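You operate a simulated robot arm through the tools that you are given. There is no shell and no other tool.

Carry out the task below with a simulated robot arm. There is one attempt and no reset: what you move stays moved.

TASK
Brush the mesh clean, lay the patchy bar on it, and put the bloomed bar in the yellow tray.
Fine: use the crumb brush; the line stays locked off, main switch off and key out; put the brush back; the patchy bar is left on the mesh on purpose; the good bars stay. Set down upright: crumb brush. What is to be rubbed or washed off counts as gone when no trace of it is left.
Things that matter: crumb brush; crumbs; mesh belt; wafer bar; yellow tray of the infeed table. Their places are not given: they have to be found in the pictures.

Only the result counts: the job must be done as asked and must still hold three seconds after the hand-in. Knocking over, shifting, dropping, spilling or breaking anything else fails it.

THE ROBOT
A 6-joint arm with a three-finger gripper, fixed in place. Base frame: the origin is on the floor under the middle of its stand, x ahead of it, y to its left, z up. Lengths are in m, angles in degrees, forces in N, time in s.
With the tool pointing down near the work surface it reaches from about 0.84 to 0.9 m from the base axis. Its first joint turns from -166.0 to 166.0 degrees. Payload 4.89 kg.
Tool frame: the origin (TCP) lies between the finger pads and is the grasp point; the fingertips stand 0.03 m ahead of it; z points along the fingers, y is the line along which they close. The gripper opens to 0.164 m; its body begins 0.125 m behind the TCP.
Orientation is that of the tool frame in the base frame, as [roll, pitch, yaw] about the fixed x, y, z axes, in that order (R = Rz(yaw) Ry(pitch) Rx(roll)). With the fingers straight down and closing along the base's y, the tool's x points along the base's -x, its y along +y and its z along -z.

THE INTERFACE
- The arm moves only by the tool arm_command. Its argument "targets" is a list of rows, each a list of 7 numbers: the shift along the tool's x, y, z in mm, then the turn, a rotation vector about the tool's x, y, z in degrees, then the closure in counts, from 0 (fully open) to 255 (shut). In form: [[x, y, z, wx, wy, wz, hand], ...]. A call has 1 to 20 rows; each row is the pose to reach, as a shift and turn from the pose commanded when the call began, along the tool's axes at that moment. Rows are played at 5 a second. More than 0.05 m and 8.6 degrees between two rows, or a gripper value outside its range, and nothing of the call is played. A pose out of reach is approached as far as the arm can. The call stops where the force on the tool passes 80 N (or 10 N more than at its start, if that is more) or the arm is blocked; 0.2 s more then pass. Each finger travels about 0.108 m/s and halts on what it meets, pressing with about 24 N; the grip force reading is that of the motor and also rises with nothing between the fingers. The clock runs only during rows and for 0.2 s after the last one: add rows that repeat a pose to give the fingers time. It gives the time, the measured TCP pose, the force on the tool (base axes), the opening and the grip force at its end, in the units of the frame above (readings bear some noise), with the torque about the TCP (base axes, N m) and any sound that the robot's microphone picked up.
- Cameras (640 x 400 px; columns grow to the right, rows downward): "scene" is fixed at [0.0495, -0.5009, 1.479]; the picture's right is [-0.56, -0.83, 0.00], its down [-0.53, 0.37, -0.76] and it looks along [0.63, -0.43, -0.65] (base axes); focal length 280 px, centre (320, 200). "wrist" rides on the gripper at [0.076, -0.002, -0.152] in the tool frame; the picture's right is [0.02, 1.00, 0.00], its down [-0.88, 0.02, -0.47] and it looks along [-0.47, 0.01, 0.88] (tool axes); focal length 247 px, centre (320, 200).
- grab_frame(camera): a new picture of that camera. No time passes.
- raise_lower(by): moves the trunk up (or, below 0, down) by that many m; the arm rides with it, the base frame stays. It gives what a move gives, with no picture.
- locate(camera, pixels): there is no depth. For up to 12 entries [column, row, z] of the newest picture of that camera ("zoom" is the newest enlarged one), the place [x, y] in the base frame at which the ray of that pixel passes the height z, good to about 0.003 m. No time passes.
- close_up(camera, box): a new picture of the part [left, top, right, bottom] of that camera's present view, enlarged. No time passes.
- sign_off(): hands the job in; it is judged then, once.

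Open the gripper and draw the arm clear of the work before you hand the job in, unless the task says otherwise.

The tools are called after "Emit:" as name(argument=value, ...) on one line, values as JSON. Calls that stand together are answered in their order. arm_command: Moves the arm, as the interface text tells. Its arguments: {"type":"object","properties":{"targets":{"type":"array","items":{"type":"array","items":{"type":"number"}}}},"required":["targets"]} The other tools are called the same way: raise_lower (by) moves the trunk up or down; grab_frame (camera) takes a picture; locate (camera, pixels) gives the place at which the rays of pixels pass given heights; close_up (camera, box) takes an enlarged picture of a part of a camera's view; sign_off () hands the job in.

At the start:

```text
clock: 0.0
ee_pos: [0.4733, -0.5208, 1.2761]
tcp_rot: [-179.9, 0.0, 180.0]
wrist_force: [0.5, 0.3, -0.3]
ft_torque: [0.0, -0.01, -0.02]
gripper_width: 0.164
grasp_force: 0.1
trunk travel left (down, up): [-0.175, 0.215]
```

scene: 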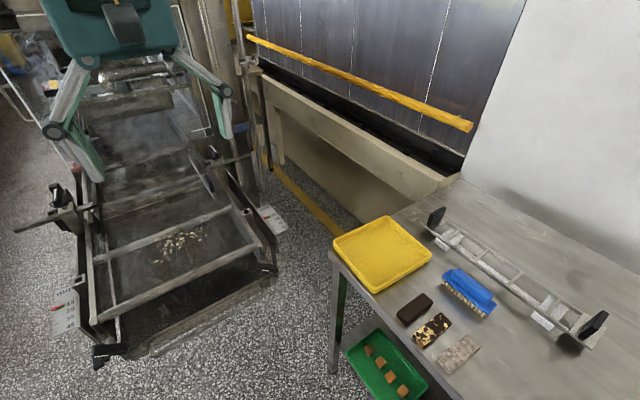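
wrist: 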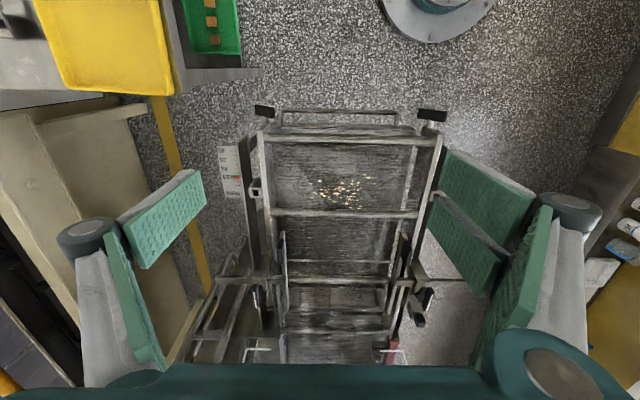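

I'll begin by looking closely at the table (around 380-600, 190-400) and at the mesh (around 90-280, 180-350) in the scene picture.

Emit:
close_up(camera="scene", box=[320, 190, 620, 400])

Emit:
close_up(camera="scene", box=[30, 170, 310, 370])

Emit:
close_up(camera="wrist", box=[200, 80, 480, 280])

```text
1.90 times, centred on (470, 295) of scene
```

zoom: 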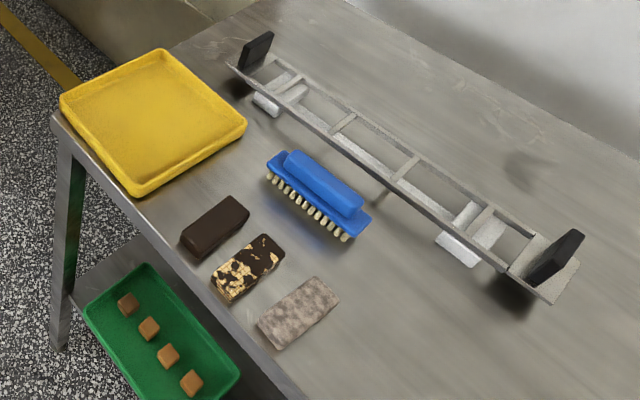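

```text
2.00 times, centred on (170, 270) of scene
```

zoom: 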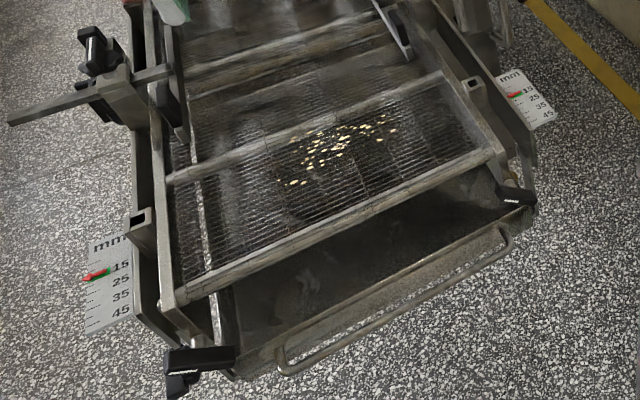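

```text
2.00 times, centred on (340, 180) of wrist
```

zoom: 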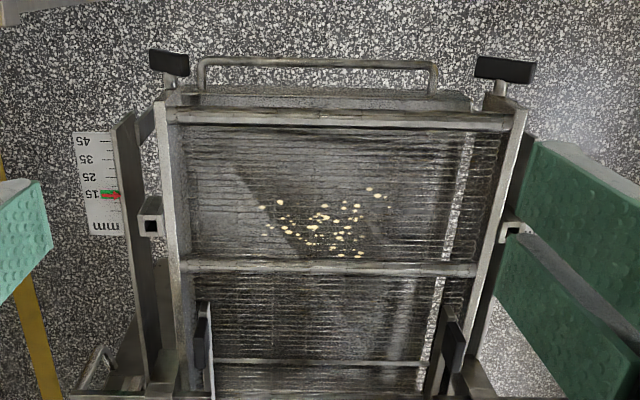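

The crumbs show at scene (177,245) and wrist (342,192), which puts the mesh at about z 0.92. I'll query several points at two heights from both cameras to triangulate heights.

Emit:
locate(camera="scene", pixels=[[177, 245, 0.92], [177, 245, 0.88], [334, 243, 0.88], [432, 251, 0.88], [388, 217, 0.88], [374, 292, 0.88], [468, 290, 0.86], [414, 309, 0.86], [431, 329, 0.86], [459, 352, 0.86], [568, 335, 0.86], [436, 214, 0.9]])

Emit:
locate(camera="wrist", pixels=[[342, 192, 0.92], [342, 192, 0.88], [66, 95, 0.88], [174, 95, 0.88], [158, 0, 0.88]])

```text
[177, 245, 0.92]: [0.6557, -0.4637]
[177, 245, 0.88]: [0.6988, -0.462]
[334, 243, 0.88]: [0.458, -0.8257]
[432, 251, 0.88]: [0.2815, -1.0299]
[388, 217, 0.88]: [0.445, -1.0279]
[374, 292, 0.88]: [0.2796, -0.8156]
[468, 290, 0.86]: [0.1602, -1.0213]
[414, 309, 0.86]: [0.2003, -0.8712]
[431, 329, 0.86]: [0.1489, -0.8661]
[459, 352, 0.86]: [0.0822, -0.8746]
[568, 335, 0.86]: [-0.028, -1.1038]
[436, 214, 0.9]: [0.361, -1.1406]
```

```text
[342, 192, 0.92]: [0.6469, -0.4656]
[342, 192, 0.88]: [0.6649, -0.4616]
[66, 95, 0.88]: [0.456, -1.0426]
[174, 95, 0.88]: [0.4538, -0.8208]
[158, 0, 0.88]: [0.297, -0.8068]
```

Crumbs triangulate to about (0.640, -0.466, 0.934), the tray rim to z≈0.885, and the bars are at roughly y -0.87 with x 0.20/0.15/0.08. I'll swing the arm high over the table's near edge, turning the tool 90° so the wrist camera looks outward over the brush and bars.

Emit:
arm_command(targets=[[29, -16, 0, 0, 0, 8, 0], [58, -32, 0, 0, 0, 16, 0], [87, -48, 0, 0, 0, 24, 0], [116, -64, 0, 0, 0, 32, 0], [145, -80, 0, 0, 0, 40, 0], [174, -96, 0, 0, 0, 48, 0], [203, -112, 0, 0, 0, 56, 0], [232, -128, 0, 0, 0, 64, 0], [261, -144, 0, 0, 0, 72, 0], [290, -160, 0, 0, 0, 80, 0], [310, -170, 0, 0, 0, 86, 0], [323, -180, 0, 0, 0, 90, 0], [323, -180, 0, 0, 0, 90, 0]])

Emit:
grab_frame(camera="wrist")

Emit:
grab_frame(camera="scene")

```text
clock: 2.8
ee_pos: [0.1479, -0.6974, 1.2768]
tcp_rot: [180.0, 0.0, 89.9]
wrist_force: [-0.3, -0.1, 0.3]
ft_torque: [-0.01, -0.04, -0.01]
gripper_width: 0.1641
grasp_force: 0.0
trunk travel left (down, up): [-0.175, 0.215]
```

```text
taken
```

wrist: 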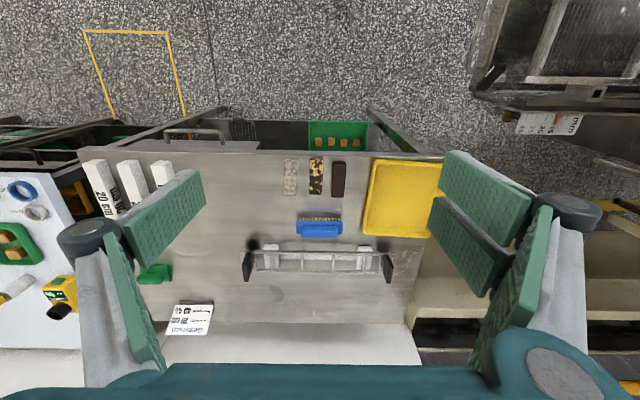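

```text
taken
```

scene: 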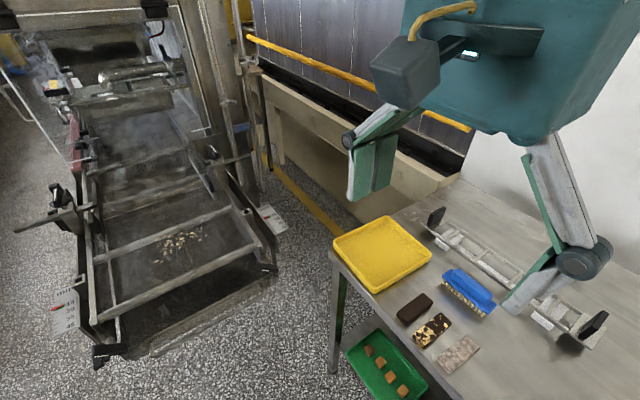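

The wrist view now shows the bars (290-340, 160-195), the brush (320,227), the frame (320,260) and the tray (400,197), all axis-aligned. I'll zoom in for detail.

Emit:
close_up(camera="wrist", box=[230, 130, 450, 290])

Emit:
close_up(camera="wrist", box=[270, 150, 370, 240])

```text
2.50 times, centred on (340, 210) of wrist
```

zoom: 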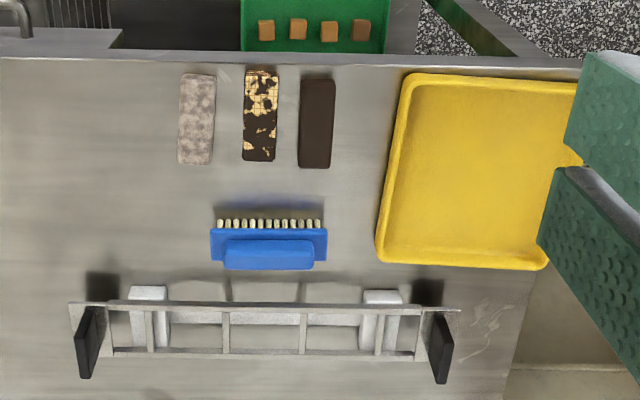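

```text
4.44 times, centred on (320, 195) of wrist
```

zoom: 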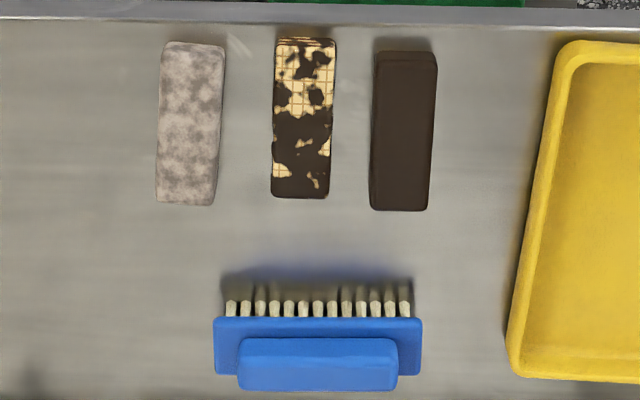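

I'll triangulate the top surfaces: patchy bar corners, dark bar corners, brush grip ends, in both cameras at test heights 0.86 and 0.90.

Emit:
close_up(camera="scene", box=[390, 255, 510, 375])

Emit:
locate(camera="wrist", pixels=[[344.8, 197.3, 0.86], [344.8, 197.3, 0.9], [331.5, 197, 0.86], [343, 162, 0.86], [331, 163, 0.86], [321.8, 194.5, 0.86], [310, 160, 0.86], [297, 196, 0.86], [307, 160.5, 0.86], [373.5, 236.4, 0.88], [303, 230, 0.9], [337, 229, 0.9]])

```text
3.33 times, centred on (450, 315) of scene
```

zoom: 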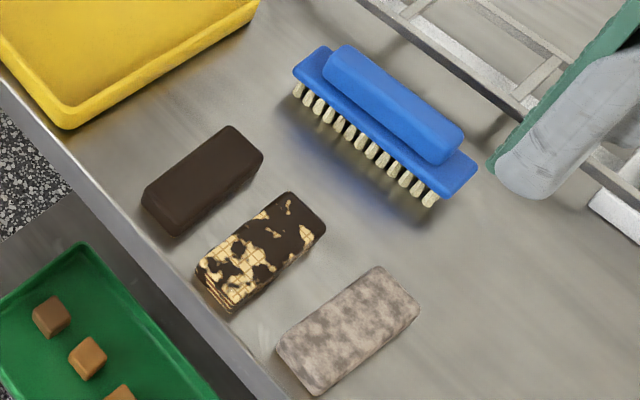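

```text
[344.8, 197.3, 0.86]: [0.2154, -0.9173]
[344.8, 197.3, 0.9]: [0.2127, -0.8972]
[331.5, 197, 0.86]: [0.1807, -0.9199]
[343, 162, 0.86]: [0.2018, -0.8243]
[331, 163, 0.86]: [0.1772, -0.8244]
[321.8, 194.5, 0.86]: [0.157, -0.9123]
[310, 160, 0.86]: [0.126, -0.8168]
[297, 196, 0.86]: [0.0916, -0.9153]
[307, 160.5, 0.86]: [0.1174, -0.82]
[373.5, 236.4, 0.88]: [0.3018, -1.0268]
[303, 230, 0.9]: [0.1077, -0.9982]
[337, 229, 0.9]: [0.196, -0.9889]
```

Now the same corners from the scene zoom, at two heights each, to solve for heights.

Emit:
locate(camera="zoom", pixels=[[230, 127, 0.86], [230, 127, 0.9], [263, 154, 0.86], [291, 193, 0.86], [326, 222, 0.86], [375, 267, 0.86], [419, 301, 0.86], [298, 97, 0.86], [428, 205, 0.86], [345, 45, 0.9], [462, 135, 0.9], [320, 66, 0.9]])

Emit:
locate(camera="wrist", pixels=[[307.4, 238.2, 0.9], [339, 238, 0.9], [307.4, 238.2, 0.94], [302.3, 223, 0.88], [341, 223, 0.88], [302.3, 234, 0.88], [341, 234, 0.88]])

```text
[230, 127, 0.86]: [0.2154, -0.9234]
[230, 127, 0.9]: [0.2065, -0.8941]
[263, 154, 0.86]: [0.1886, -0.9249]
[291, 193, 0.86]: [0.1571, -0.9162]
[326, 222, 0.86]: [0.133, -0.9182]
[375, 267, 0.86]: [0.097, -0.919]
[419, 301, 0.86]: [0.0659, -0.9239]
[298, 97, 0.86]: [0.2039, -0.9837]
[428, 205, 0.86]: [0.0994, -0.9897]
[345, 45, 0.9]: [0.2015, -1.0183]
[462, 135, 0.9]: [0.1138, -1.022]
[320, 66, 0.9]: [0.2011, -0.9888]
```

```text
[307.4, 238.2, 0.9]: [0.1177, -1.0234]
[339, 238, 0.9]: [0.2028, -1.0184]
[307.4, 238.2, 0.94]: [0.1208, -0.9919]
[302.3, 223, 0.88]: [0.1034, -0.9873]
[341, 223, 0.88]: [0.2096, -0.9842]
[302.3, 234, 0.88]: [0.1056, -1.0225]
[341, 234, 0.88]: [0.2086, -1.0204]
```

The brush grip top triangulates to z≈0.90 around (0.158, -1.004); bar tops are near z≈0.875. Before grasping I want to understand the finger geometry, so I zoom on the gripper in both cameras.

Emit:
close_up(camera="scene", box=[330, 0, 640, 330])

Emit:
close_up(camera="wrist", box=[0, 130, 640, 400])

```text
1.21 times, centred on (485, 165) of scene
```

zoom: 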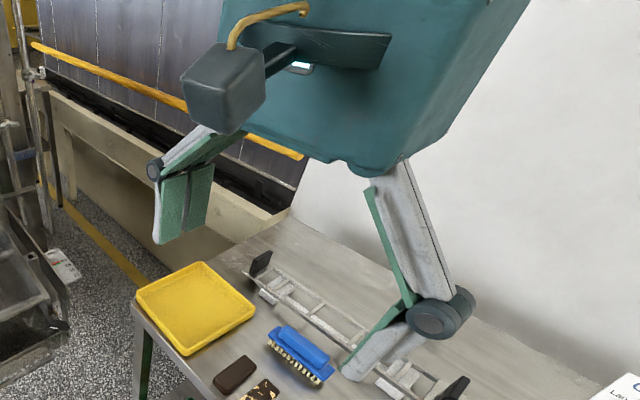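

```text
1.00 times, centred on (320, 265) of wrist (not enlarged: the box is as wide or as high as the picture)
```

zoom: 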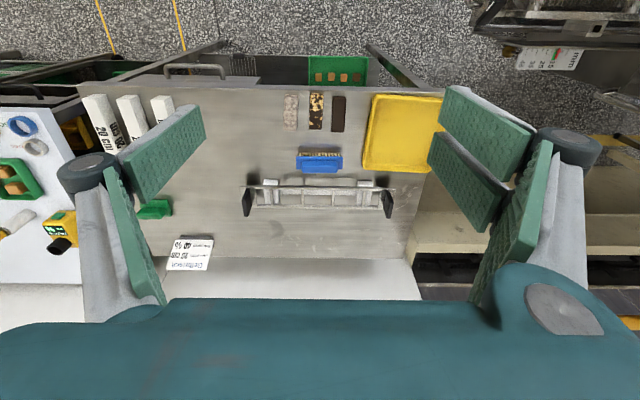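

The thumb is on the tool's -y side, two fingers on +y spanning about 62 mm along tool x. I'll partially close in free air (still high and clear of everything) to see how the fingertips move.

Emit:
arm_command(targets=[[0, 0, 0, 0, 0, 0, 140], [0, 0, 0, 0, 0, 0, 140], [0, 0, 0, 0, 0, 0, 140], [0, 0, 0, 0, 0, 0, 140], [0, 0, 0, 0, 0, 0, 140]])

Emit:
grab_frame(camera="wrist")

Emit:
grab_frame(camera="scene")

```text
clock: 4.0
ee_pos: [0.1491, -0.6977, 1.2774]
tcp_rot: [-180.0, 0.1, 90.0]
wrist_force: [0.0, 0.2, -0.5]
ft_torque: [0.0, 0.01, 0.01]
gripper_width: 0.074
grasp_force: 0.0
trunk travel left (down, up): [-0.175, 0.215]
```

```text
taken
```

wrist: 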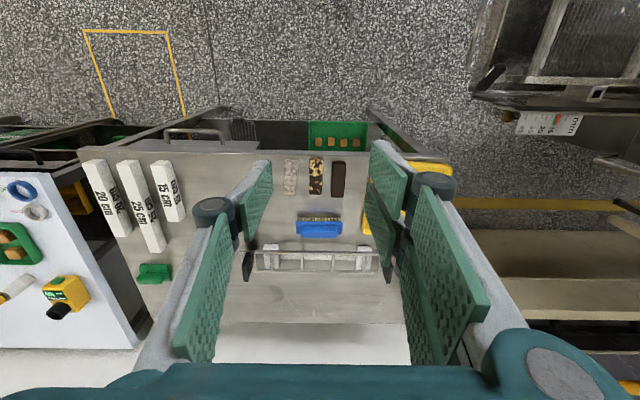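

```text
taken
```

scene: 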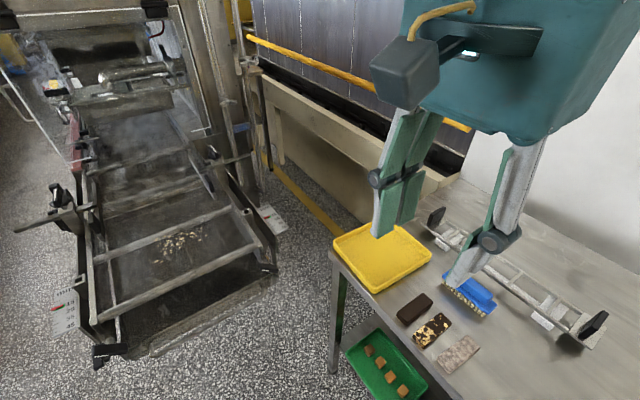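

Opening is linear in counts (140 → 0.074 m) and pads straighten as it closes. Now I turn back to yaw 180 (closing along base y, suiting the brush and the bars) and move out over the brush at a safe height to test reach.

Emit:
arm_command(targets=[[-12, 1, 6, 0, 0, -8, 100], [-25, 2, 12, 0, 0, -16, 60], [-37, 3, 18, 0, 0, -24, 20], [-50, 3, 24, 0, 0, -32, 0], [-62, 4, 30, 0, 0, -40, 0], [-75, 5, 36, 0, 0, -48, 0], [-87, 6, 42, 0, 0, -56, 0], [-100, 7, 48, 0, 0, -64, 0], [-112, 8, 54, 0, 0, -72, 0], [-125, 9, 60, 0, 0, -80, 0], [-140, 10, 66, 0, 0, -86, 0], [-150, 10, 70, 0, 0, -90, 0], [-150, 10, 70, 0, 0, -90, 0]])

Emit:
grab_frame(camera="wrist")

```text
clock: 6.8
ee_pos: [0.1589, -0.8497, 1.2057]
tcp_rot: [-179.9, 0.0, -179.9]
wrist_force: [-0.3, -0.2, -0.9]
ft_torque: [0.06, 0.02, -0.02]
gripper_width: 0.1641
grasp_force: 0.0
trunk travel left (down, up): [-0.175, 0.215]
```

```text
taken
```

wrist: 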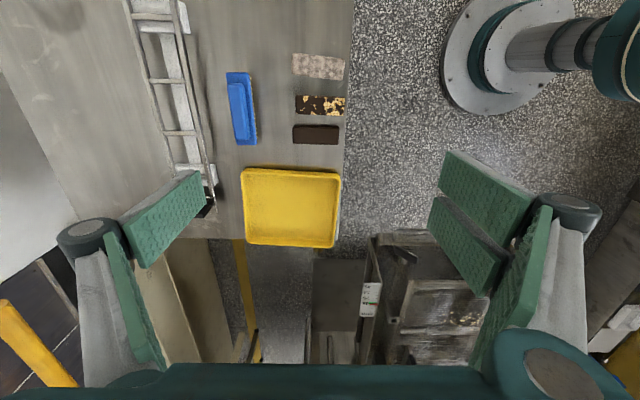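

Now at (0.159, -0.850, 1.206) with yaw 180. I test reach by moving along -y toward the brush's radius at this height.

Emit:
arm_command(targets=[[0, -30, 0, 0, 0, 0, 0], [0, -60, 0, 0, 0, 0, 0], [0, -90, 0, 0, 0, 0, 0], [0, -120, 0, 0, 0, 0, 0], [0, -155, 0, 0, 0, 0, 0], [0, -155, 0, 0, 0, 0, 0]])

Emit:
grab_frame(camera="wrist")

Emit:
grab_frame(camera="scene")

```text
clock: 8.2
ee_pos: [0.1604, -1.0069, 1.2073]
tcp_rot: [180.0, -0.1, -179.9]
wrist_force: [0.2, -1.7, -0.5]
ft_torque: [0.1, 0.01, 0.02]
gripper_width: 0.1639
grasp_force: 0.0
trunk travel left (down, up): [-0.175, 0.215]
```

```text
taken
```

wrist: 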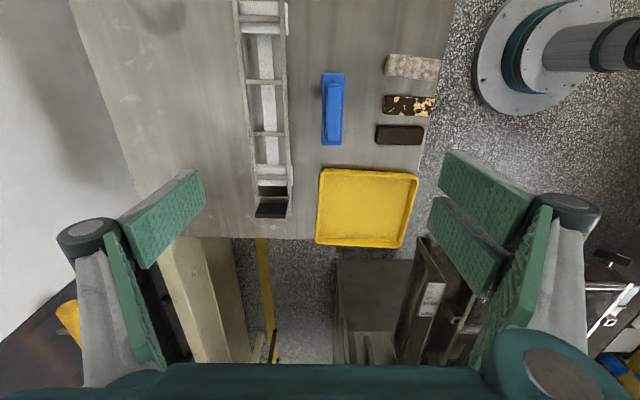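

```text
taken
```

scene: 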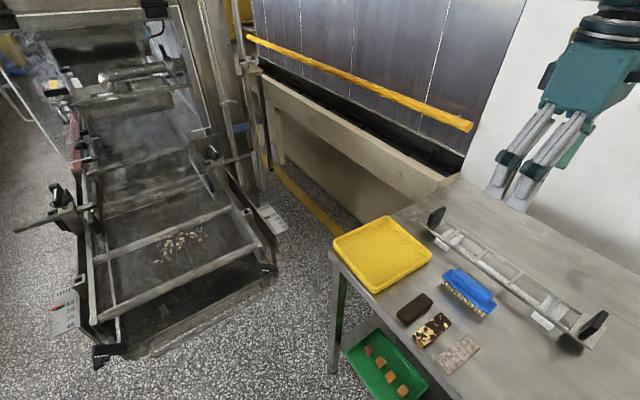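

Reach is fine out here. I zoom on the brush (333,108), bars and the tray from this viewpoint.

Emit:
close_up(camera="wrist", box=[290, 55, 370, 160])

Emit:
close_up(camera="wrist", box=[300, 30, 450, 260])

Emit:
locate(camera="wrist", pixels=[[322, 73, 0.88], [345, 73, 0.88], [320, 145, 0.88], [343, 145, 0.88], [327, 82, 0.9], [339, 82, 0.9]])

```text
3.81 times, centred on (330, 108) of wrist
```

zoom: 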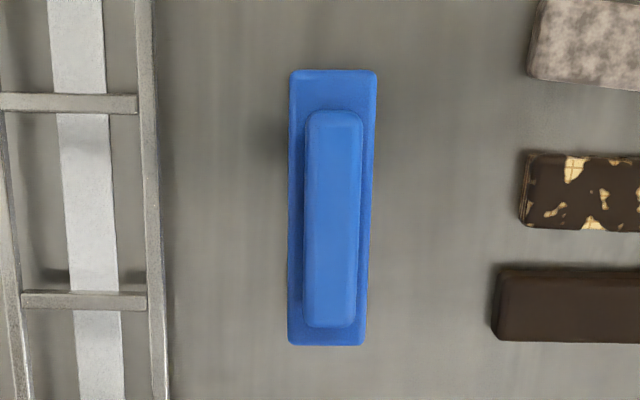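

```text
1.74 times, centred on (375, 145) of wrist
```

zoom: 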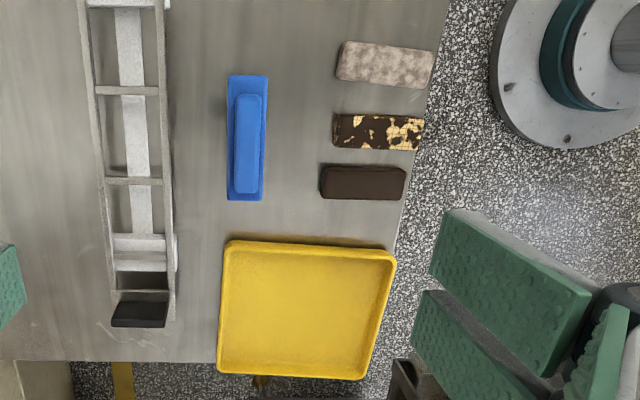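

```text
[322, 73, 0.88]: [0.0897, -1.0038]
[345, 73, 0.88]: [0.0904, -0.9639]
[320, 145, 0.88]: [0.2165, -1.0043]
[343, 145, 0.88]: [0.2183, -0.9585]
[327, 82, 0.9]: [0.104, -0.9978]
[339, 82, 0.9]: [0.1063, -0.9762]
```

The brush's true y looks nearer -0.983 from this overhead view (so its grip top is nearer z≈0.93). I'll locate bar and tray corners at two heights in this view to fix the table height.

Emit:
locate(camera="wrist", pixels=[[376.5, 144.7, 0.86], [376.5, 144.7, 0.9], [378.6, 126.4, 0.86], [378.6, 126.4, 0.9], [385, 115, 0.88], [386, 97, 0.88], [386, 76, 0.88], [388, 55, 0.88], [322.1, 169.7, 0.88], [418.1, 176.6, 0.88], [316.4, 243.9, 0.88], [402, 248.4, 0.88]])

Emit:
locate(camera="wrist", pixels=[[322.1, 169.7, 0.92], [418.1, 176.6, 0.92], [316.4, 243.9, 0.92], [402, 248.4, 0.92], [326.1, 82, 0.93], [341, 82, 0.93], [334, 141, 0.93], [334, 84.5, 0.93], [322, 74, 0.905], [345, 74, 0.905], [322, 146, 0.905], [342, 146, 0.905]])

```text
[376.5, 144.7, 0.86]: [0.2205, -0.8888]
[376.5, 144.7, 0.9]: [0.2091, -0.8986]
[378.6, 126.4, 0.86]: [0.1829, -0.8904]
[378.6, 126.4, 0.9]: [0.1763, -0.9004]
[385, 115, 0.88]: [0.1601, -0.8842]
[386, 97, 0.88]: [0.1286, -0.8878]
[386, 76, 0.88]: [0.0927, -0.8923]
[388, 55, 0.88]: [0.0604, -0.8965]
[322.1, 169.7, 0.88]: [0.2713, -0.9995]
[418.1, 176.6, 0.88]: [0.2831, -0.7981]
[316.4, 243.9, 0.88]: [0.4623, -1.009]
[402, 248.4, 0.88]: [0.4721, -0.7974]
```

```text
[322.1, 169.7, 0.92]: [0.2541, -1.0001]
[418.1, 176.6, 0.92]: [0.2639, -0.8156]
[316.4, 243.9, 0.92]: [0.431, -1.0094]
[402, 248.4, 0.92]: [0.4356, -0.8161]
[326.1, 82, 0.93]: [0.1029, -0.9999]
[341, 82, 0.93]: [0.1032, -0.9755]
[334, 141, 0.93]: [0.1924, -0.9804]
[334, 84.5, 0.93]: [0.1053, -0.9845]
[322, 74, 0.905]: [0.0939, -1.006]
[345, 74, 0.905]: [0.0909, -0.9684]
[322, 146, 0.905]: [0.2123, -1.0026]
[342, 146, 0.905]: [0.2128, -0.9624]
```

Bar tops come out near z≈0.895, tray rim near 0.905, brush grip top near 0.93. I'll descend above the brush to about z 1.04 with a narrower 64 mm opening (clear of the ladder frame) for a closer look.

Emit:
arm_command(targets=[[2, 6, 35, 0, 0, 0, 60], [4, 11, 70, 0, 0, 0, 100], [5, 16, 105, 0, 0, 0, 140], [7, 21, 140, 0, 0, 0, 155], [7, 22, 167, 0, 0, 0, 155], [7, 22, 167, 0, 0, 0, 155]])

Emit:
grab_frame(camera="wrist")

Emit:
grab_frame(camera="scene")

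```text
clock: 9.6
ee_pos: [0.1531, -0.9829, 1.0416]
tcp_rot: [-180.0, 0.0, -179.9]
wrist_force: [0.0, 0.1, -0.5]
ft_torque: [0.05, 0.01, -0.01]
gripper_width: 0.0642
grasp_force: 0.1
trunk travel left (down, up): [-0.175, 0.215]
```

```text
taken
```

wrist: 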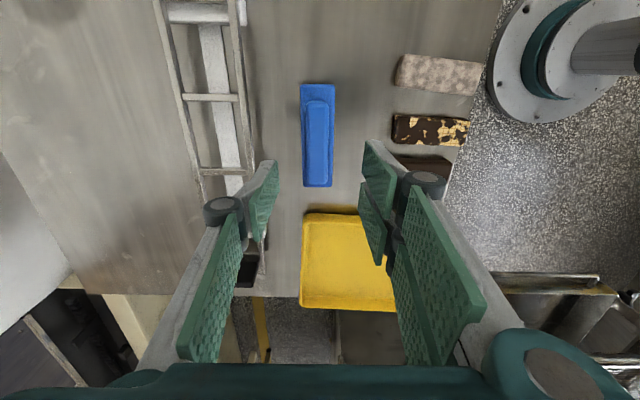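

```text
taken
```

scene: 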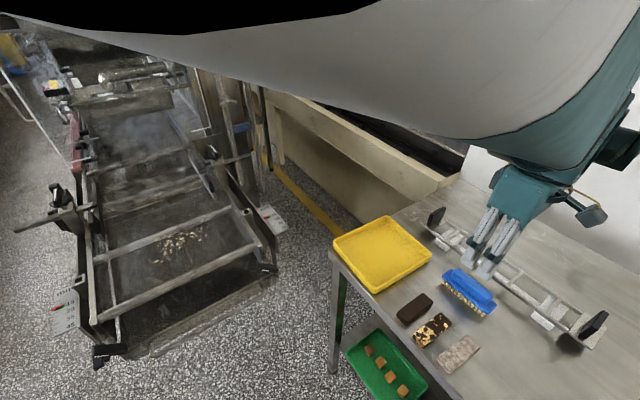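

Arm is above the brush at z=1.04 without contact; the brush now spans about (302-335, 83-187). Zooming in to refine its centre and heights.

Emit:
close_up(camera="wrist", box=[260, 70, 380, 200])

Emit:
close_up(camera="scene", box=[420, 200, 540, 330])

```text
3.08 times, centred on (320, 135) of wrist
```

zoom: 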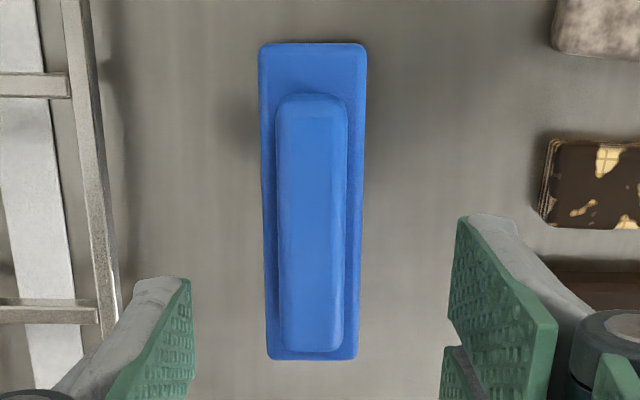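

```text
3.08 times, centred on (480, 265) of scene
```

zoom: 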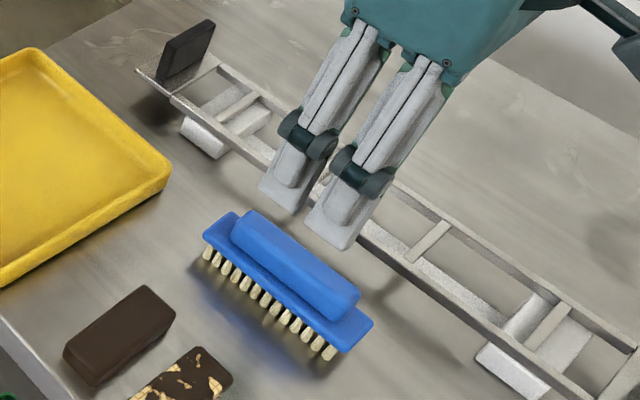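

Brush centre refines to about (0.1515, -0.9865): plate ≈120×38 mm with top at z≈0.90, grip ≈24 mm wide with top ≈0.92-0.93. I'll descend to TCP z≈0.945 with a 48 mm opening and check.

Emit:
arm_command(targets=[[1, -2, 25, 0, 0, 0, 180], [1.6, -3.6, 50, 0, 0, 0, 180], [1.6, -3.6, 75, 0, 0, 0, 180], [1.6, -3.6, 90, 0, 0, 0, 180], [1.6, -3.6, 97, 0, 0, 0, 180], [1.6, -3.6, 97, 0, 0, 0, 180]])

Emit:
close_up(camera="wrist", box=[220, 90, 420, 260])

Emit:
close_up(camera="scene", box=[430, 220, 530, 320])

```text
clock: 11.0
ee_pos: [0.1508, -0.9875, 0.9435]
tcp_rot: [180.0, 0.1, 180.0]
wrist_force: [-0.5, -0.8, -0.1]
ft_torque: [-0.01, -0.02, 0.03]
gripper_width: 0.0483
grasp_force: 0.1
trunk travel left (down, up): [-0.175, 0.215]
```

```text
2.35 times, centred on (320, 175) of wrist
```

zoom: 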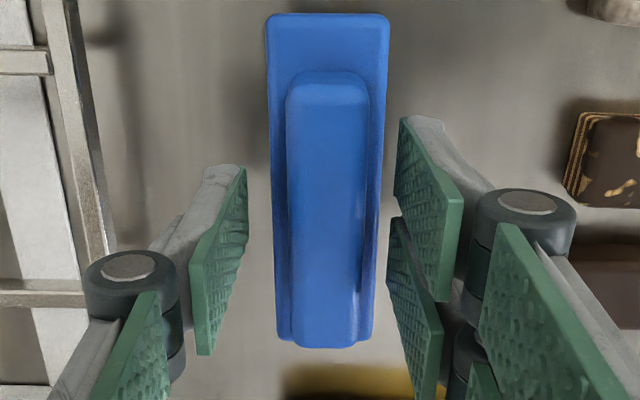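

```text
4.00 times, centred on (480, 270) of scene
```

zoom: 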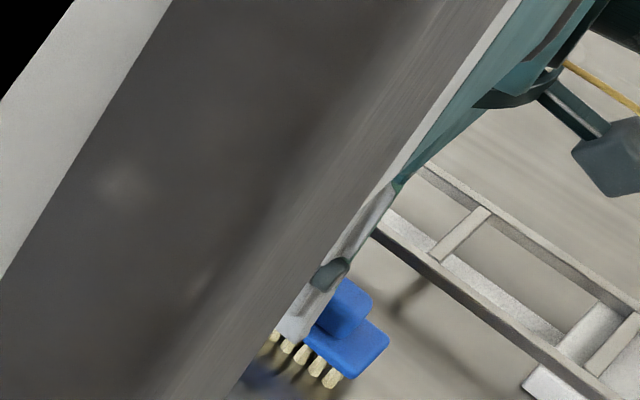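

The fingers straddle the grip symmetrically in y (grip centre at wrist column ≈323). I narrow to about 32 mm so the tips sit above the plate's edges, then feel down gently for the plate.

Emit:
arm_command(targets=[[0, 0.5, 0, 0, 0, 0, 205], [0, 0.5, 0, 0, 0, 0, 205], [0, 0.5, 2, 0, 0, 0, 205], [0, 0.5, 2, 0, 0, 0, 205]])

Emit:
close_up(camera="wrist", box=[240, 90, 400, 240])

```text
clock: 12.0
ee_pos: [0.151, -0.9861, 0.9412]
tcp_rot: [180.0, 0.0, 179.9]
wrist_force: [0.4, 0.2, -1.2]
ft_torque: [0.01, -0.01, 0.01]
gripper_width: 0.0321
grasp_force: 0.1
trunk travel left (down, up): [-0.175, 0.215]
```

```text
2.67 times, centred on (320, 165) of wrist
```

zoom: 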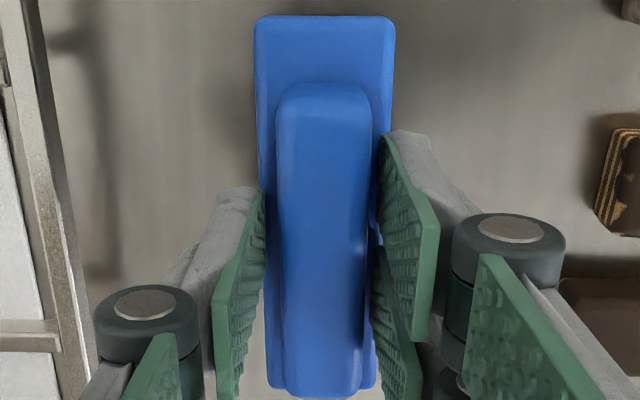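

No contact yet at 0.941; I go down 3 mm more in small steps, watching the vertical force.

Emit:
arm_command(targets=[[0, 0, 1.5, 0, 0, 0, 205], [0, 0, 3, 0, 0, 0, 205], [0, 0, 3, 0, 0, 0, 205]])

```text
clock: 12.8
ee_pos: [0.1513, -0.9865, 0.9392]
tcp_rot: [-180.0, 0.0, -179.9]
wrist_force: [0.2, -2.9, 24.6]
ft_torque: [-0.06, 0.01, -0.05]
gripper_width: 0.0327
grasp_force: 0.7
trunk travel left (down, up): [-0.175, 0.215]
```

Contact: +24.6 N at z 0.939, so the tips touch the plate. I lift 2.5 mm off it and close on the grip.

Emit:
arm_command(targets=[[0, 0, -2.5, 0, 0, 0, 205], [0, 0, -2.5, 0, 0, 0, 225], [0, 0, -2.5, 0, 0, 0, 240], [0, 0, -2.5, 0, 0, 0, 255], [0, 0, -2.5, 0, 0, 0, 255], [0, 0, -2.5, 0, 0, 0, 255]])

Emit:
close_up(camera="wrist", box=[240, 90, 400, 240])

```text
clock: 14.2
ee_pos: [0.1504, -0.9857, 0.9396]
tcp_rot: [-180.0, -0.1, 180.0]
wrist_force: [0.1, -0.2, -0.5]
ft_torque: [0.0, 0.03, -0.02]
gripper_width: 0.0234
grasp_force: 23.4
trunk travel left (down, up): [-0.175, 0.215]
```

```text
2.67 times, centred on (320, 165) of wrist
```

zoom: 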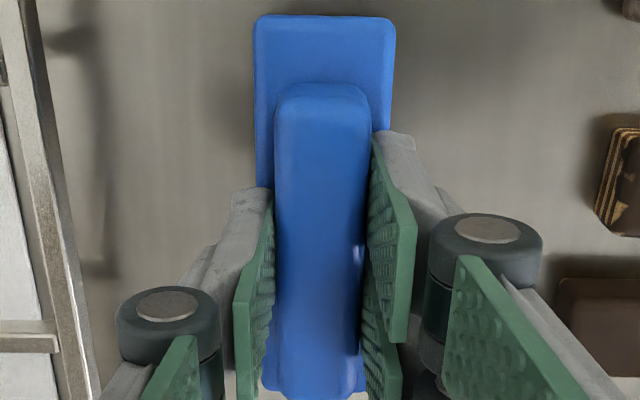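

Gripped at 23.4 mm with 23.4 N. I lift slowly straight up to check the hold.

Emit:
arm_command(targets=[[0, 0, -10, 0, 0, 0, 255], [0, 0, -25, 0, 0, 0, 255], [0, 0, -50, 0, 0, 0, 255], [0, 0, -90, 0, 0, 0, 255], [0, 0, -130, 0, 0, 0, 255], [0, 0, -170, 0, 0, 0, 255], [0, 0, -210, 0, 0, 0, 255], [0, 0, -250, 0, 0, 0, 255], [0, 0, -250, 0, 0, 0, 255]])

Emit:
grab_frame(camera="wrist")

Emit:
grab_frame(camera="scene")

```text
clock: 16.2
ee_pos: [0.1515, -0.9829, 1.1928]
tcp_rot: [180.0, 0.0, 180.0]
wrist_force: [-0.7, 1.0, -0.6]
ft_torque: [-0.07, -0.02, -0.01]
gripper_width: 0.0236
grasp_force: 24.3
trunk travel left (down, up): [-0.175, 0.215]
```

```text
taken
```

wrist: 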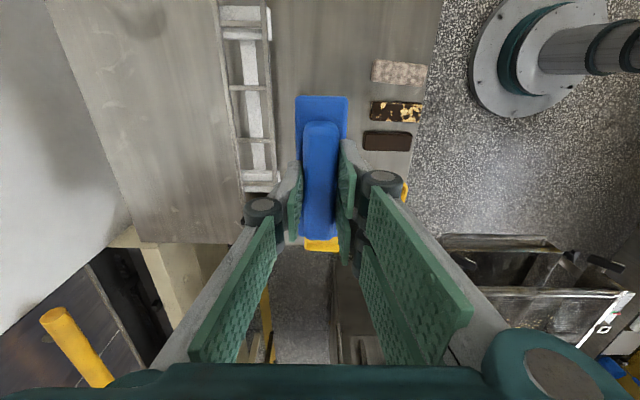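

```text
taken
```

scene: 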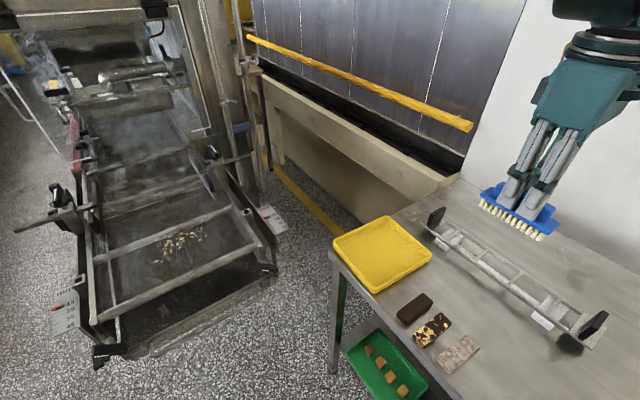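

The brush is held firmly and level. I travel at height toward the mesh to (0.50, -0.50, 1.24).

Emit:
arm_command(targets=[[-25, 34, -4, 0, 0, 0, 255], [-50, 69, -8, 0, 0, 0, 255], [-75, 103, -12, 0, 0, 0, 255], [-100, 138, -16, 0, 0, 0, 255], [-125, 172, -20, 0, 0, 0, 255], [-150, 207, -24, 0, 0, 0, 255], [-175, 241, -28, 0, 0, 0, 255], [-200, 276, -32, 0, 0, 0, 255], [-225, 310, -36, 0, 0, 0, 255], [-250, 345, -40, 0, 0, 0, 255], [-275, 379, -42, 0, 0, 0, 255], [-300, 414, -44, 0, 0, 0, 255], [-325, 448, -46, 0, 0, 0, 255], [-350, 482, -48, 0, 0, 0, 255], [-350, 482, -48, 0, 0, 0, 255]])

Emit:
grab_frame(camera="wrist")

Emit:
grab_frame(camera="scene")

```text
clock: 19.4
ee_pos: [0.5021, -0.5067, 1.239]
tcp_rot: [179.9, 0.0, 179.9]
wrist_force: [-0.5, 1.3, -0.9]
ft_torque: [-0.03, 0.02, -0.02]
gripper_width: 0.0238
grasp_force: 23.8
trunk travel left (down, up): [-0.175, 0.215]
```

```text
taken
```

wrist: 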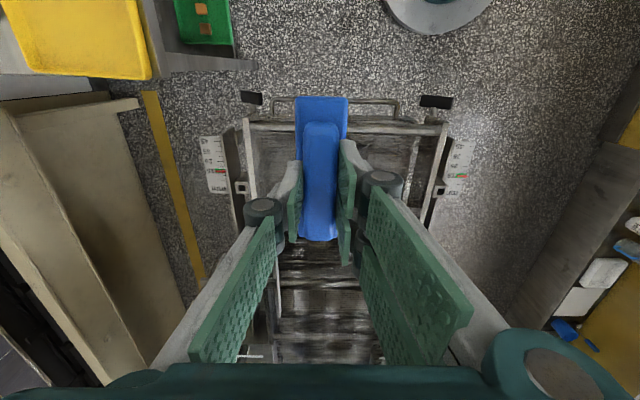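

```text
taken
```

scene: 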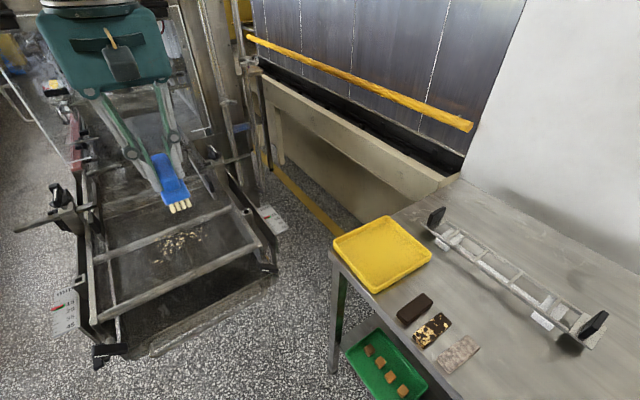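

The wrist view is blocked by the brush, so I'll use scene close-ups for the mesh: its frame bars and the crumbs.

Emit:
close_up(camera="scene", box=[130, 210, 230, 290])

Emit:
close_up(camera="scene", box=[80, 190, 280, 340])

```text
5.00 times, centred on (180, 250) of scene
```

zoom: 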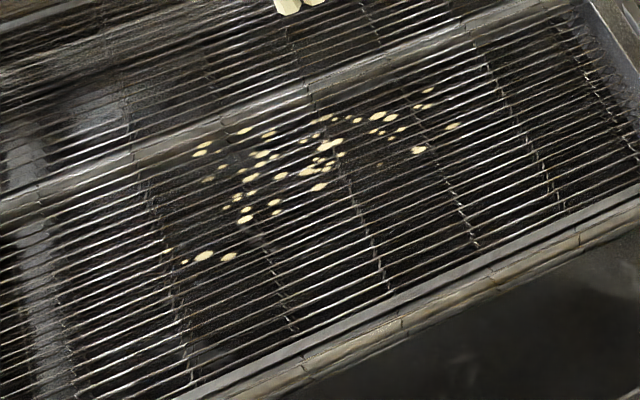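

```text
2.67 times, centred on (180, 265) of scene
```

zoom: 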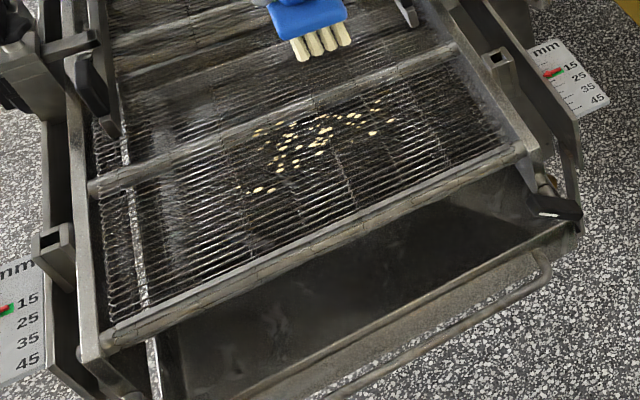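

Wires run along y, and the crossbar seems at or just below mesh level. I'll locate the extreme crumbs at the mesh height estimate z≈0.94.

Emit:
close_up(camera="scene", box=[130, 210, 230, 290])

Emit:
locate(camera="zoom", pixels=[[203, 148, 0.94], [167, 250, 0.94], [184, 262, 0.94], [229, 257, 0.94], [452, 127, 0.94], [430, 90, 0.94], [418, 150, 0.94], [245, 130, 0.94], [325, 187, 0.94], [245, 220, 0.94], [320, 104, 0.92], [420, 318, 0.94]])

```text
5.00 times, centred on (180, 250) of scene
```

zoom: 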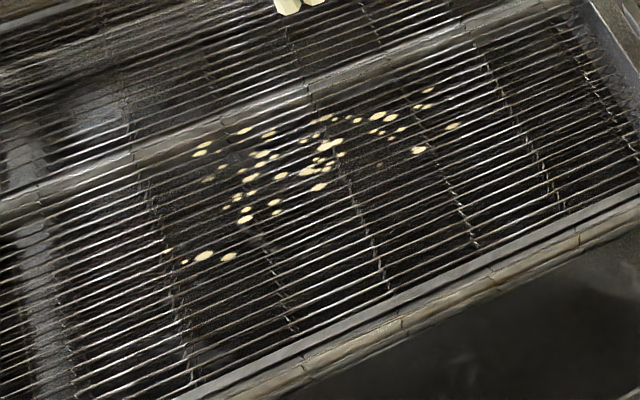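

```text
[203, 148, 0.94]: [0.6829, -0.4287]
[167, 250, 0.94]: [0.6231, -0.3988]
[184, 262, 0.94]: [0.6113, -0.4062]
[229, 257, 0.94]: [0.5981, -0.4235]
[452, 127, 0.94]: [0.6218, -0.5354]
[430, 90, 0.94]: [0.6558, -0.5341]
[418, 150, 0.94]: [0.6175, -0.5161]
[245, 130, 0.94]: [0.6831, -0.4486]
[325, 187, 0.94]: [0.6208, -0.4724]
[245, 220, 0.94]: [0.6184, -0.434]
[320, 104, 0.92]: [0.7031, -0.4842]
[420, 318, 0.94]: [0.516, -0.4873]
```

Crumbs span about x 0.59-0.68, y -0.535…-0.398 on the mesh at z≈0.945, so the 116 mm bristle row centred at x≈0.633 covers them in y-strokes. I move to a clean spot at (0.633, -0.57), hovering at z 1.06.

Emit:
arm_command(targets=[[-30, -15, 20, 0, 0, 0, 255], [-60, -30, 45, 0, 0, 0, 255], [-90, -45, 80, 0, 0, 0, 255], [-115, -55, 115, 0, 0, 0, 255], [-131, -63, 150, 0, 0, 0, 255], [-131, -63, 178, 0, 0, 0, 255], [-131, -63, 178, 0, 0, 0, 255]])

Emit:
grab_frame(camera="wrist")

Emit:
grab_frame(camera="scene")

```text
clock: 21.0
ee_pos: [0.6316, -0.5687, 1.0587]
tcp_rot: [-179.9, 0.0, -179.9]
wrist_force: [0.9, 0.6, -1.3]
ft_torque: [0.03, 0.06, 0.0]
gripper_width: 0.0235
grasp_force: 24.2
trunk travel left (down, up): [-0.175, 0.215]
```

```text
taken
```

wrist: 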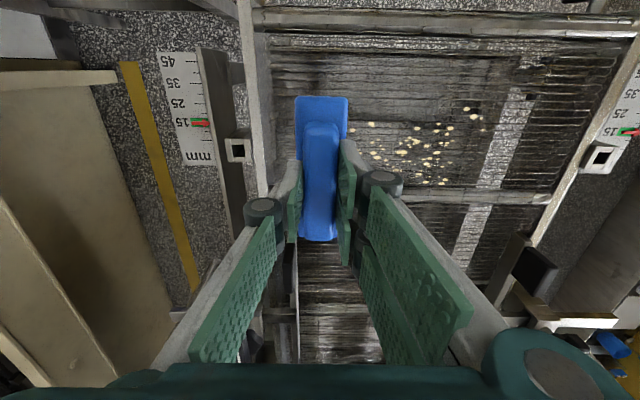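

```text
taken
```

scene: 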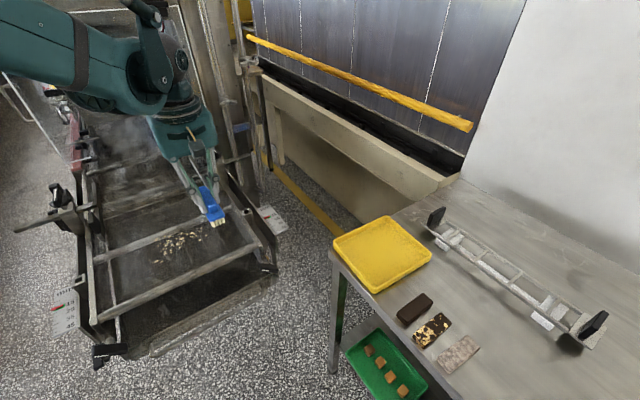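

Now the wrist camera sees crumbs beside the brush at (360-480, 105-187) and the crossbar near row 195. I zoom for a precise second view and locate them.

Emit:
close_up(camera="wrist", box=[340, 90, 500, 210])

Emit:
close_up(camera="scene", box=[140, 170, 280, 280])

Emit:
locate(camera="wrist", pixels=[[478, 110, 0.945], [440, 185, 0.945], [362, 155, 0.945], [420, 190, 0.945], [420, 200, 0.945], [257, 150, 0.945], [270, 100, 0.945], [630, 100, 0.945], [450, 38, 0.945]])

```text
3.33 times, centred on (420, 150) of wrist
```

zoom: 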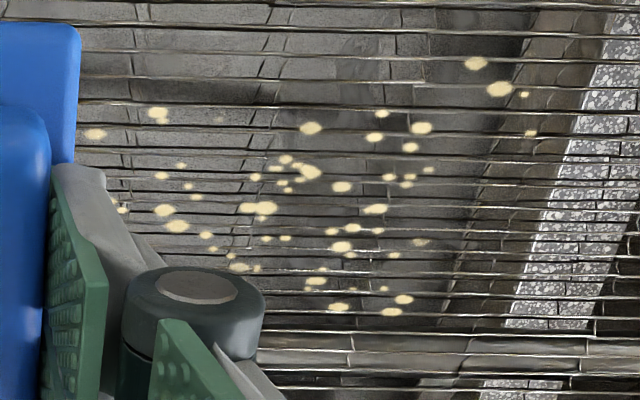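

```text
3.64 times, centred on (210, 225) of scene
```

zoom: 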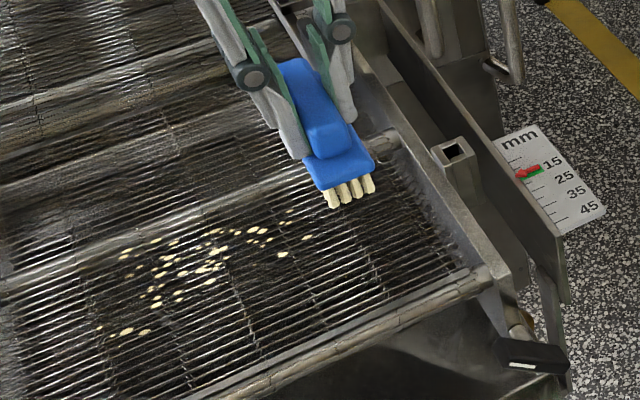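

```text
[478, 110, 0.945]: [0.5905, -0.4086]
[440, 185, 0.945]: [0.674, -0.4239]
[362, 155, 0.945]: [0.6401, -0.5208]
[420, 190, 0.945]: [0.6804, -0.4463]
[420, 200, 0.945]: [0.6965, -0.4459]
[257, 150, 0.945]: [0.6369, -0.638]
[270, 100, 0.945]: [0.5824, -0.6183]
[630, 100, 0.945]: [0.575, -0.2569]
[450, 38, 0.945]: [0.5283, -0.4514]
```

Crumbs confirmed within x 0.589-0.672, y -0.53…-0.40; the crossbar lies beneath the wires. I shift to y≈-0.553 and lower to 1.02, then feel for the mesh.

Emit:
arm_command(targets=[[0, 16, 15, 0, 0, 0, 255], [0, 16, 30, 0, 0, 0, 255], [0, 16, 38, 0, 0, 0, 255], [0, 16, 38, 0, 0, 0, 255]])

Emit:
close_up(camera="scene", box=[160, 170, 260, 250])

```text
clock: 22.0
ee_pos: [0.6321, -0.5508, 1.0208]
tcp_rot: [-180.0, 0.0, 180.0]
wrist_force: [-0.4, 0.5, -1.2]
ft_torque: [0.04, 0.04, 0.04]
gripper_width: 0.0236
grasp_force: 23.7
trunk travel left (down, up): [-0.175, 0.215]
```

```text
5.00 times, centred on (210, 210) of scene
```

zoom: 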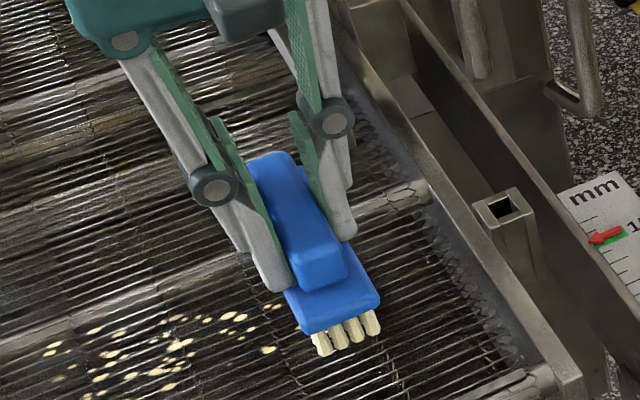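

No contact at 1.021. I step down 6 mm, slowly.

Emit:
arm_command(targets=[[0, 0, 2, 0, 0, 0, 255], [0, 0, 4, 0, 0, 0, 255], [0, 0, 6, 0, 0, 0, 255], [0, 0, 6, 0, 0, 0, 255]])

```text
clock: 23.0
ee_pos: [0.6311, -0.5509, 1.0151]
tcp_rot: [-180.0, 0.1, 180.0]
wrist_force: [-0.4, 0.4, -1.3]
ft_torque: [-0.02, 0.02, 0.02]
gripper_width: 0.0237
grasp_force: 23.8
trunk travel left (down, up): [-0.175, 0.215]
```

Still free at 1.015; another 6 mm down.

Emit:
arm_command(targets=[[0, 0, 2, 0, 0, 0, 255], [0, 0, 4, 0, 0, 0, 255], [0, 0, 6, 0, 0, 0, 255], [0, 0, 6, 0, 0, 0, 255]])

Emit:
close_up(camera="scene", box=[180, 190, 250, 250])

```text
clock: 23.9
ee_pos: [0.6317, -0.5507, 1.015]
tcp_rot: [-179.8, 0.1, -179.9]
wrist_force: [-6.3, 3.8, 47.0]
ft_torque: [0.41, 0.51, -0.05]
gripper_width: 0.0236
grasp_force: 23.8
trunk travel left (down, up): [-0.175, 0.215]
stopped in row 4: the force on the tool passed its limit at 84 N (the readings are from after the stop); the commanded pose is now the measured one
```

```text
6.67 times, centred on (215, 220) of scene
```

zoom: 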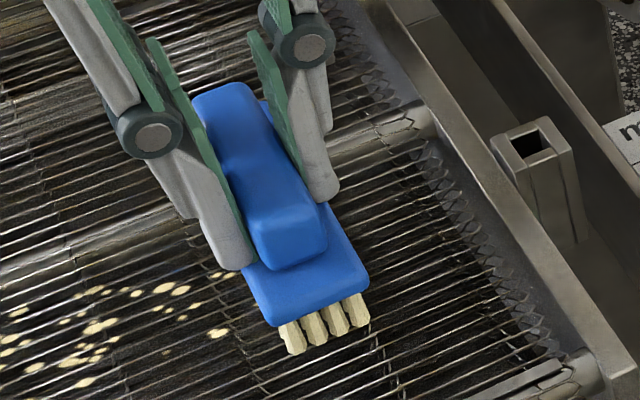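

Contact with the mesh at TCP z≈1.014 (centred, torque small). I ease up about 1.5 mm to bring the pressing force down.

Emit:
arm_command(targets=[[0, 0, -1, 0, 0, 0, 255], [0, 0, -1.5, 0, 0, 0, 255]])

```text
clock: 24.5
ee_pos: [0.6312, -0.5509, 1.0129]
tcp_rot: [-179.8, 0.2, 180.0]
wrist_force: [-1.1, 8.9, 35.9]
ft_torque: [0.55, 0.29, 0.03]
gripper_width: 0.0236
grasp_force: 24.1
trunk travel left (down, up): [-0.175, 0.215]
```

Still 36 N; I ease up another 2 mm.

Emit:
arm_command(targets=[[0, 0, -1, 0, 0, 0, 255], [0, 0, -2, 0, 0, 0, 255], [0, 0, -2, 0, 0, 0, 255]])

```text
clock: 25.3
ee_pos: [0.6314, -0.5519, 1.0135]
tcp_rot: [-179.9, 0.2, -180.0]
wrist_force: [-1.1, 5.4, 11.9]
ft_torque: [0.35, 0.0, 0.02]
gripper_width: 0.0237
grasp_force: 24.1
trunk travel left (down, up): [-0.175, 0.215]
```

Pressing at 12 N now. First stroke along +y across the crumbs to y≈-0.37 at this height.

Emit:
arm_command(targets=[[0, 10, 0, 0, 0, 0, 255], [0, 20, 0, 0, 0, 0, 255], [0, 30, 0, 0, 0, 0, 255], [0, 40, 0, 0, 0, 0, 255], [0, 50, 0, 0, 0, 0, 255], [0, 60, 0, 0, 0, 0, 255], [0, 70, 0, 0, 0, 0, 255], [0, 80, 0, 0, 0, 0, 255], [0, 90, 0, 0, 0, 0, 255], [0, 100, 0, 0, 0, 0, 255], [0, 110, 0, 0, 0, 0, 255], [0, 120, 0, 0, 0, 0, 255], [0, 130, 0, 0, 0, 0, 255], [0, 140, 0, 0, 0, 0, 255], [0, 150, 0, 0, 0, 0, 255], [0, 160, 0, 0, 0, 0, 255], [0, 170, 0, 0, 0, 0, 255], [0, 182, 0, 0, 0, 0, 255], [0, 182, 0, 0, 0, 0, 255]])

Emit:
grab_frame(camera="wrist")

Emit:
close_up(camera="scene", box=[90, 180, 270, 310])

```text
clock: 29.3
ee_pos: [0.6304, -0.3711, 1.0133]
tcp_rot: [-179.9, 0.1, 179.9]
wrist_force: [2.0, -9.0, 26.0]
ft_torque: [-0.18, 0.33, 0.06]
gripper_width: 0.0237
grasp_force: 24.2
trunk travel left (down, up): [-0.175, 0.215]
```

```text
taken
```

wrist: 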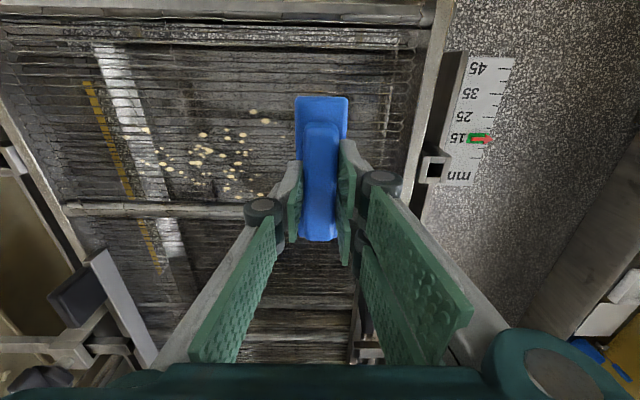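

```text
3.08 times, centred on (180, 245) of scene
```

zoom: 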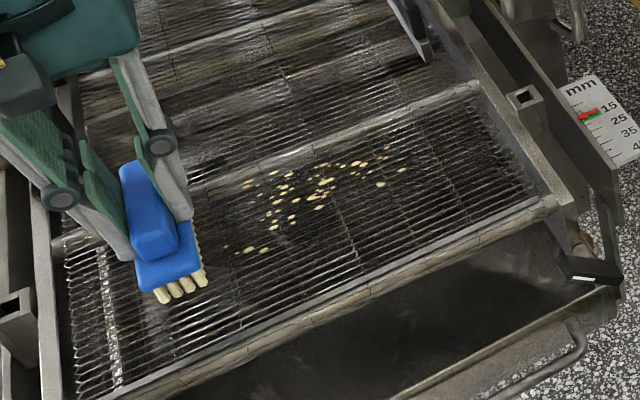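

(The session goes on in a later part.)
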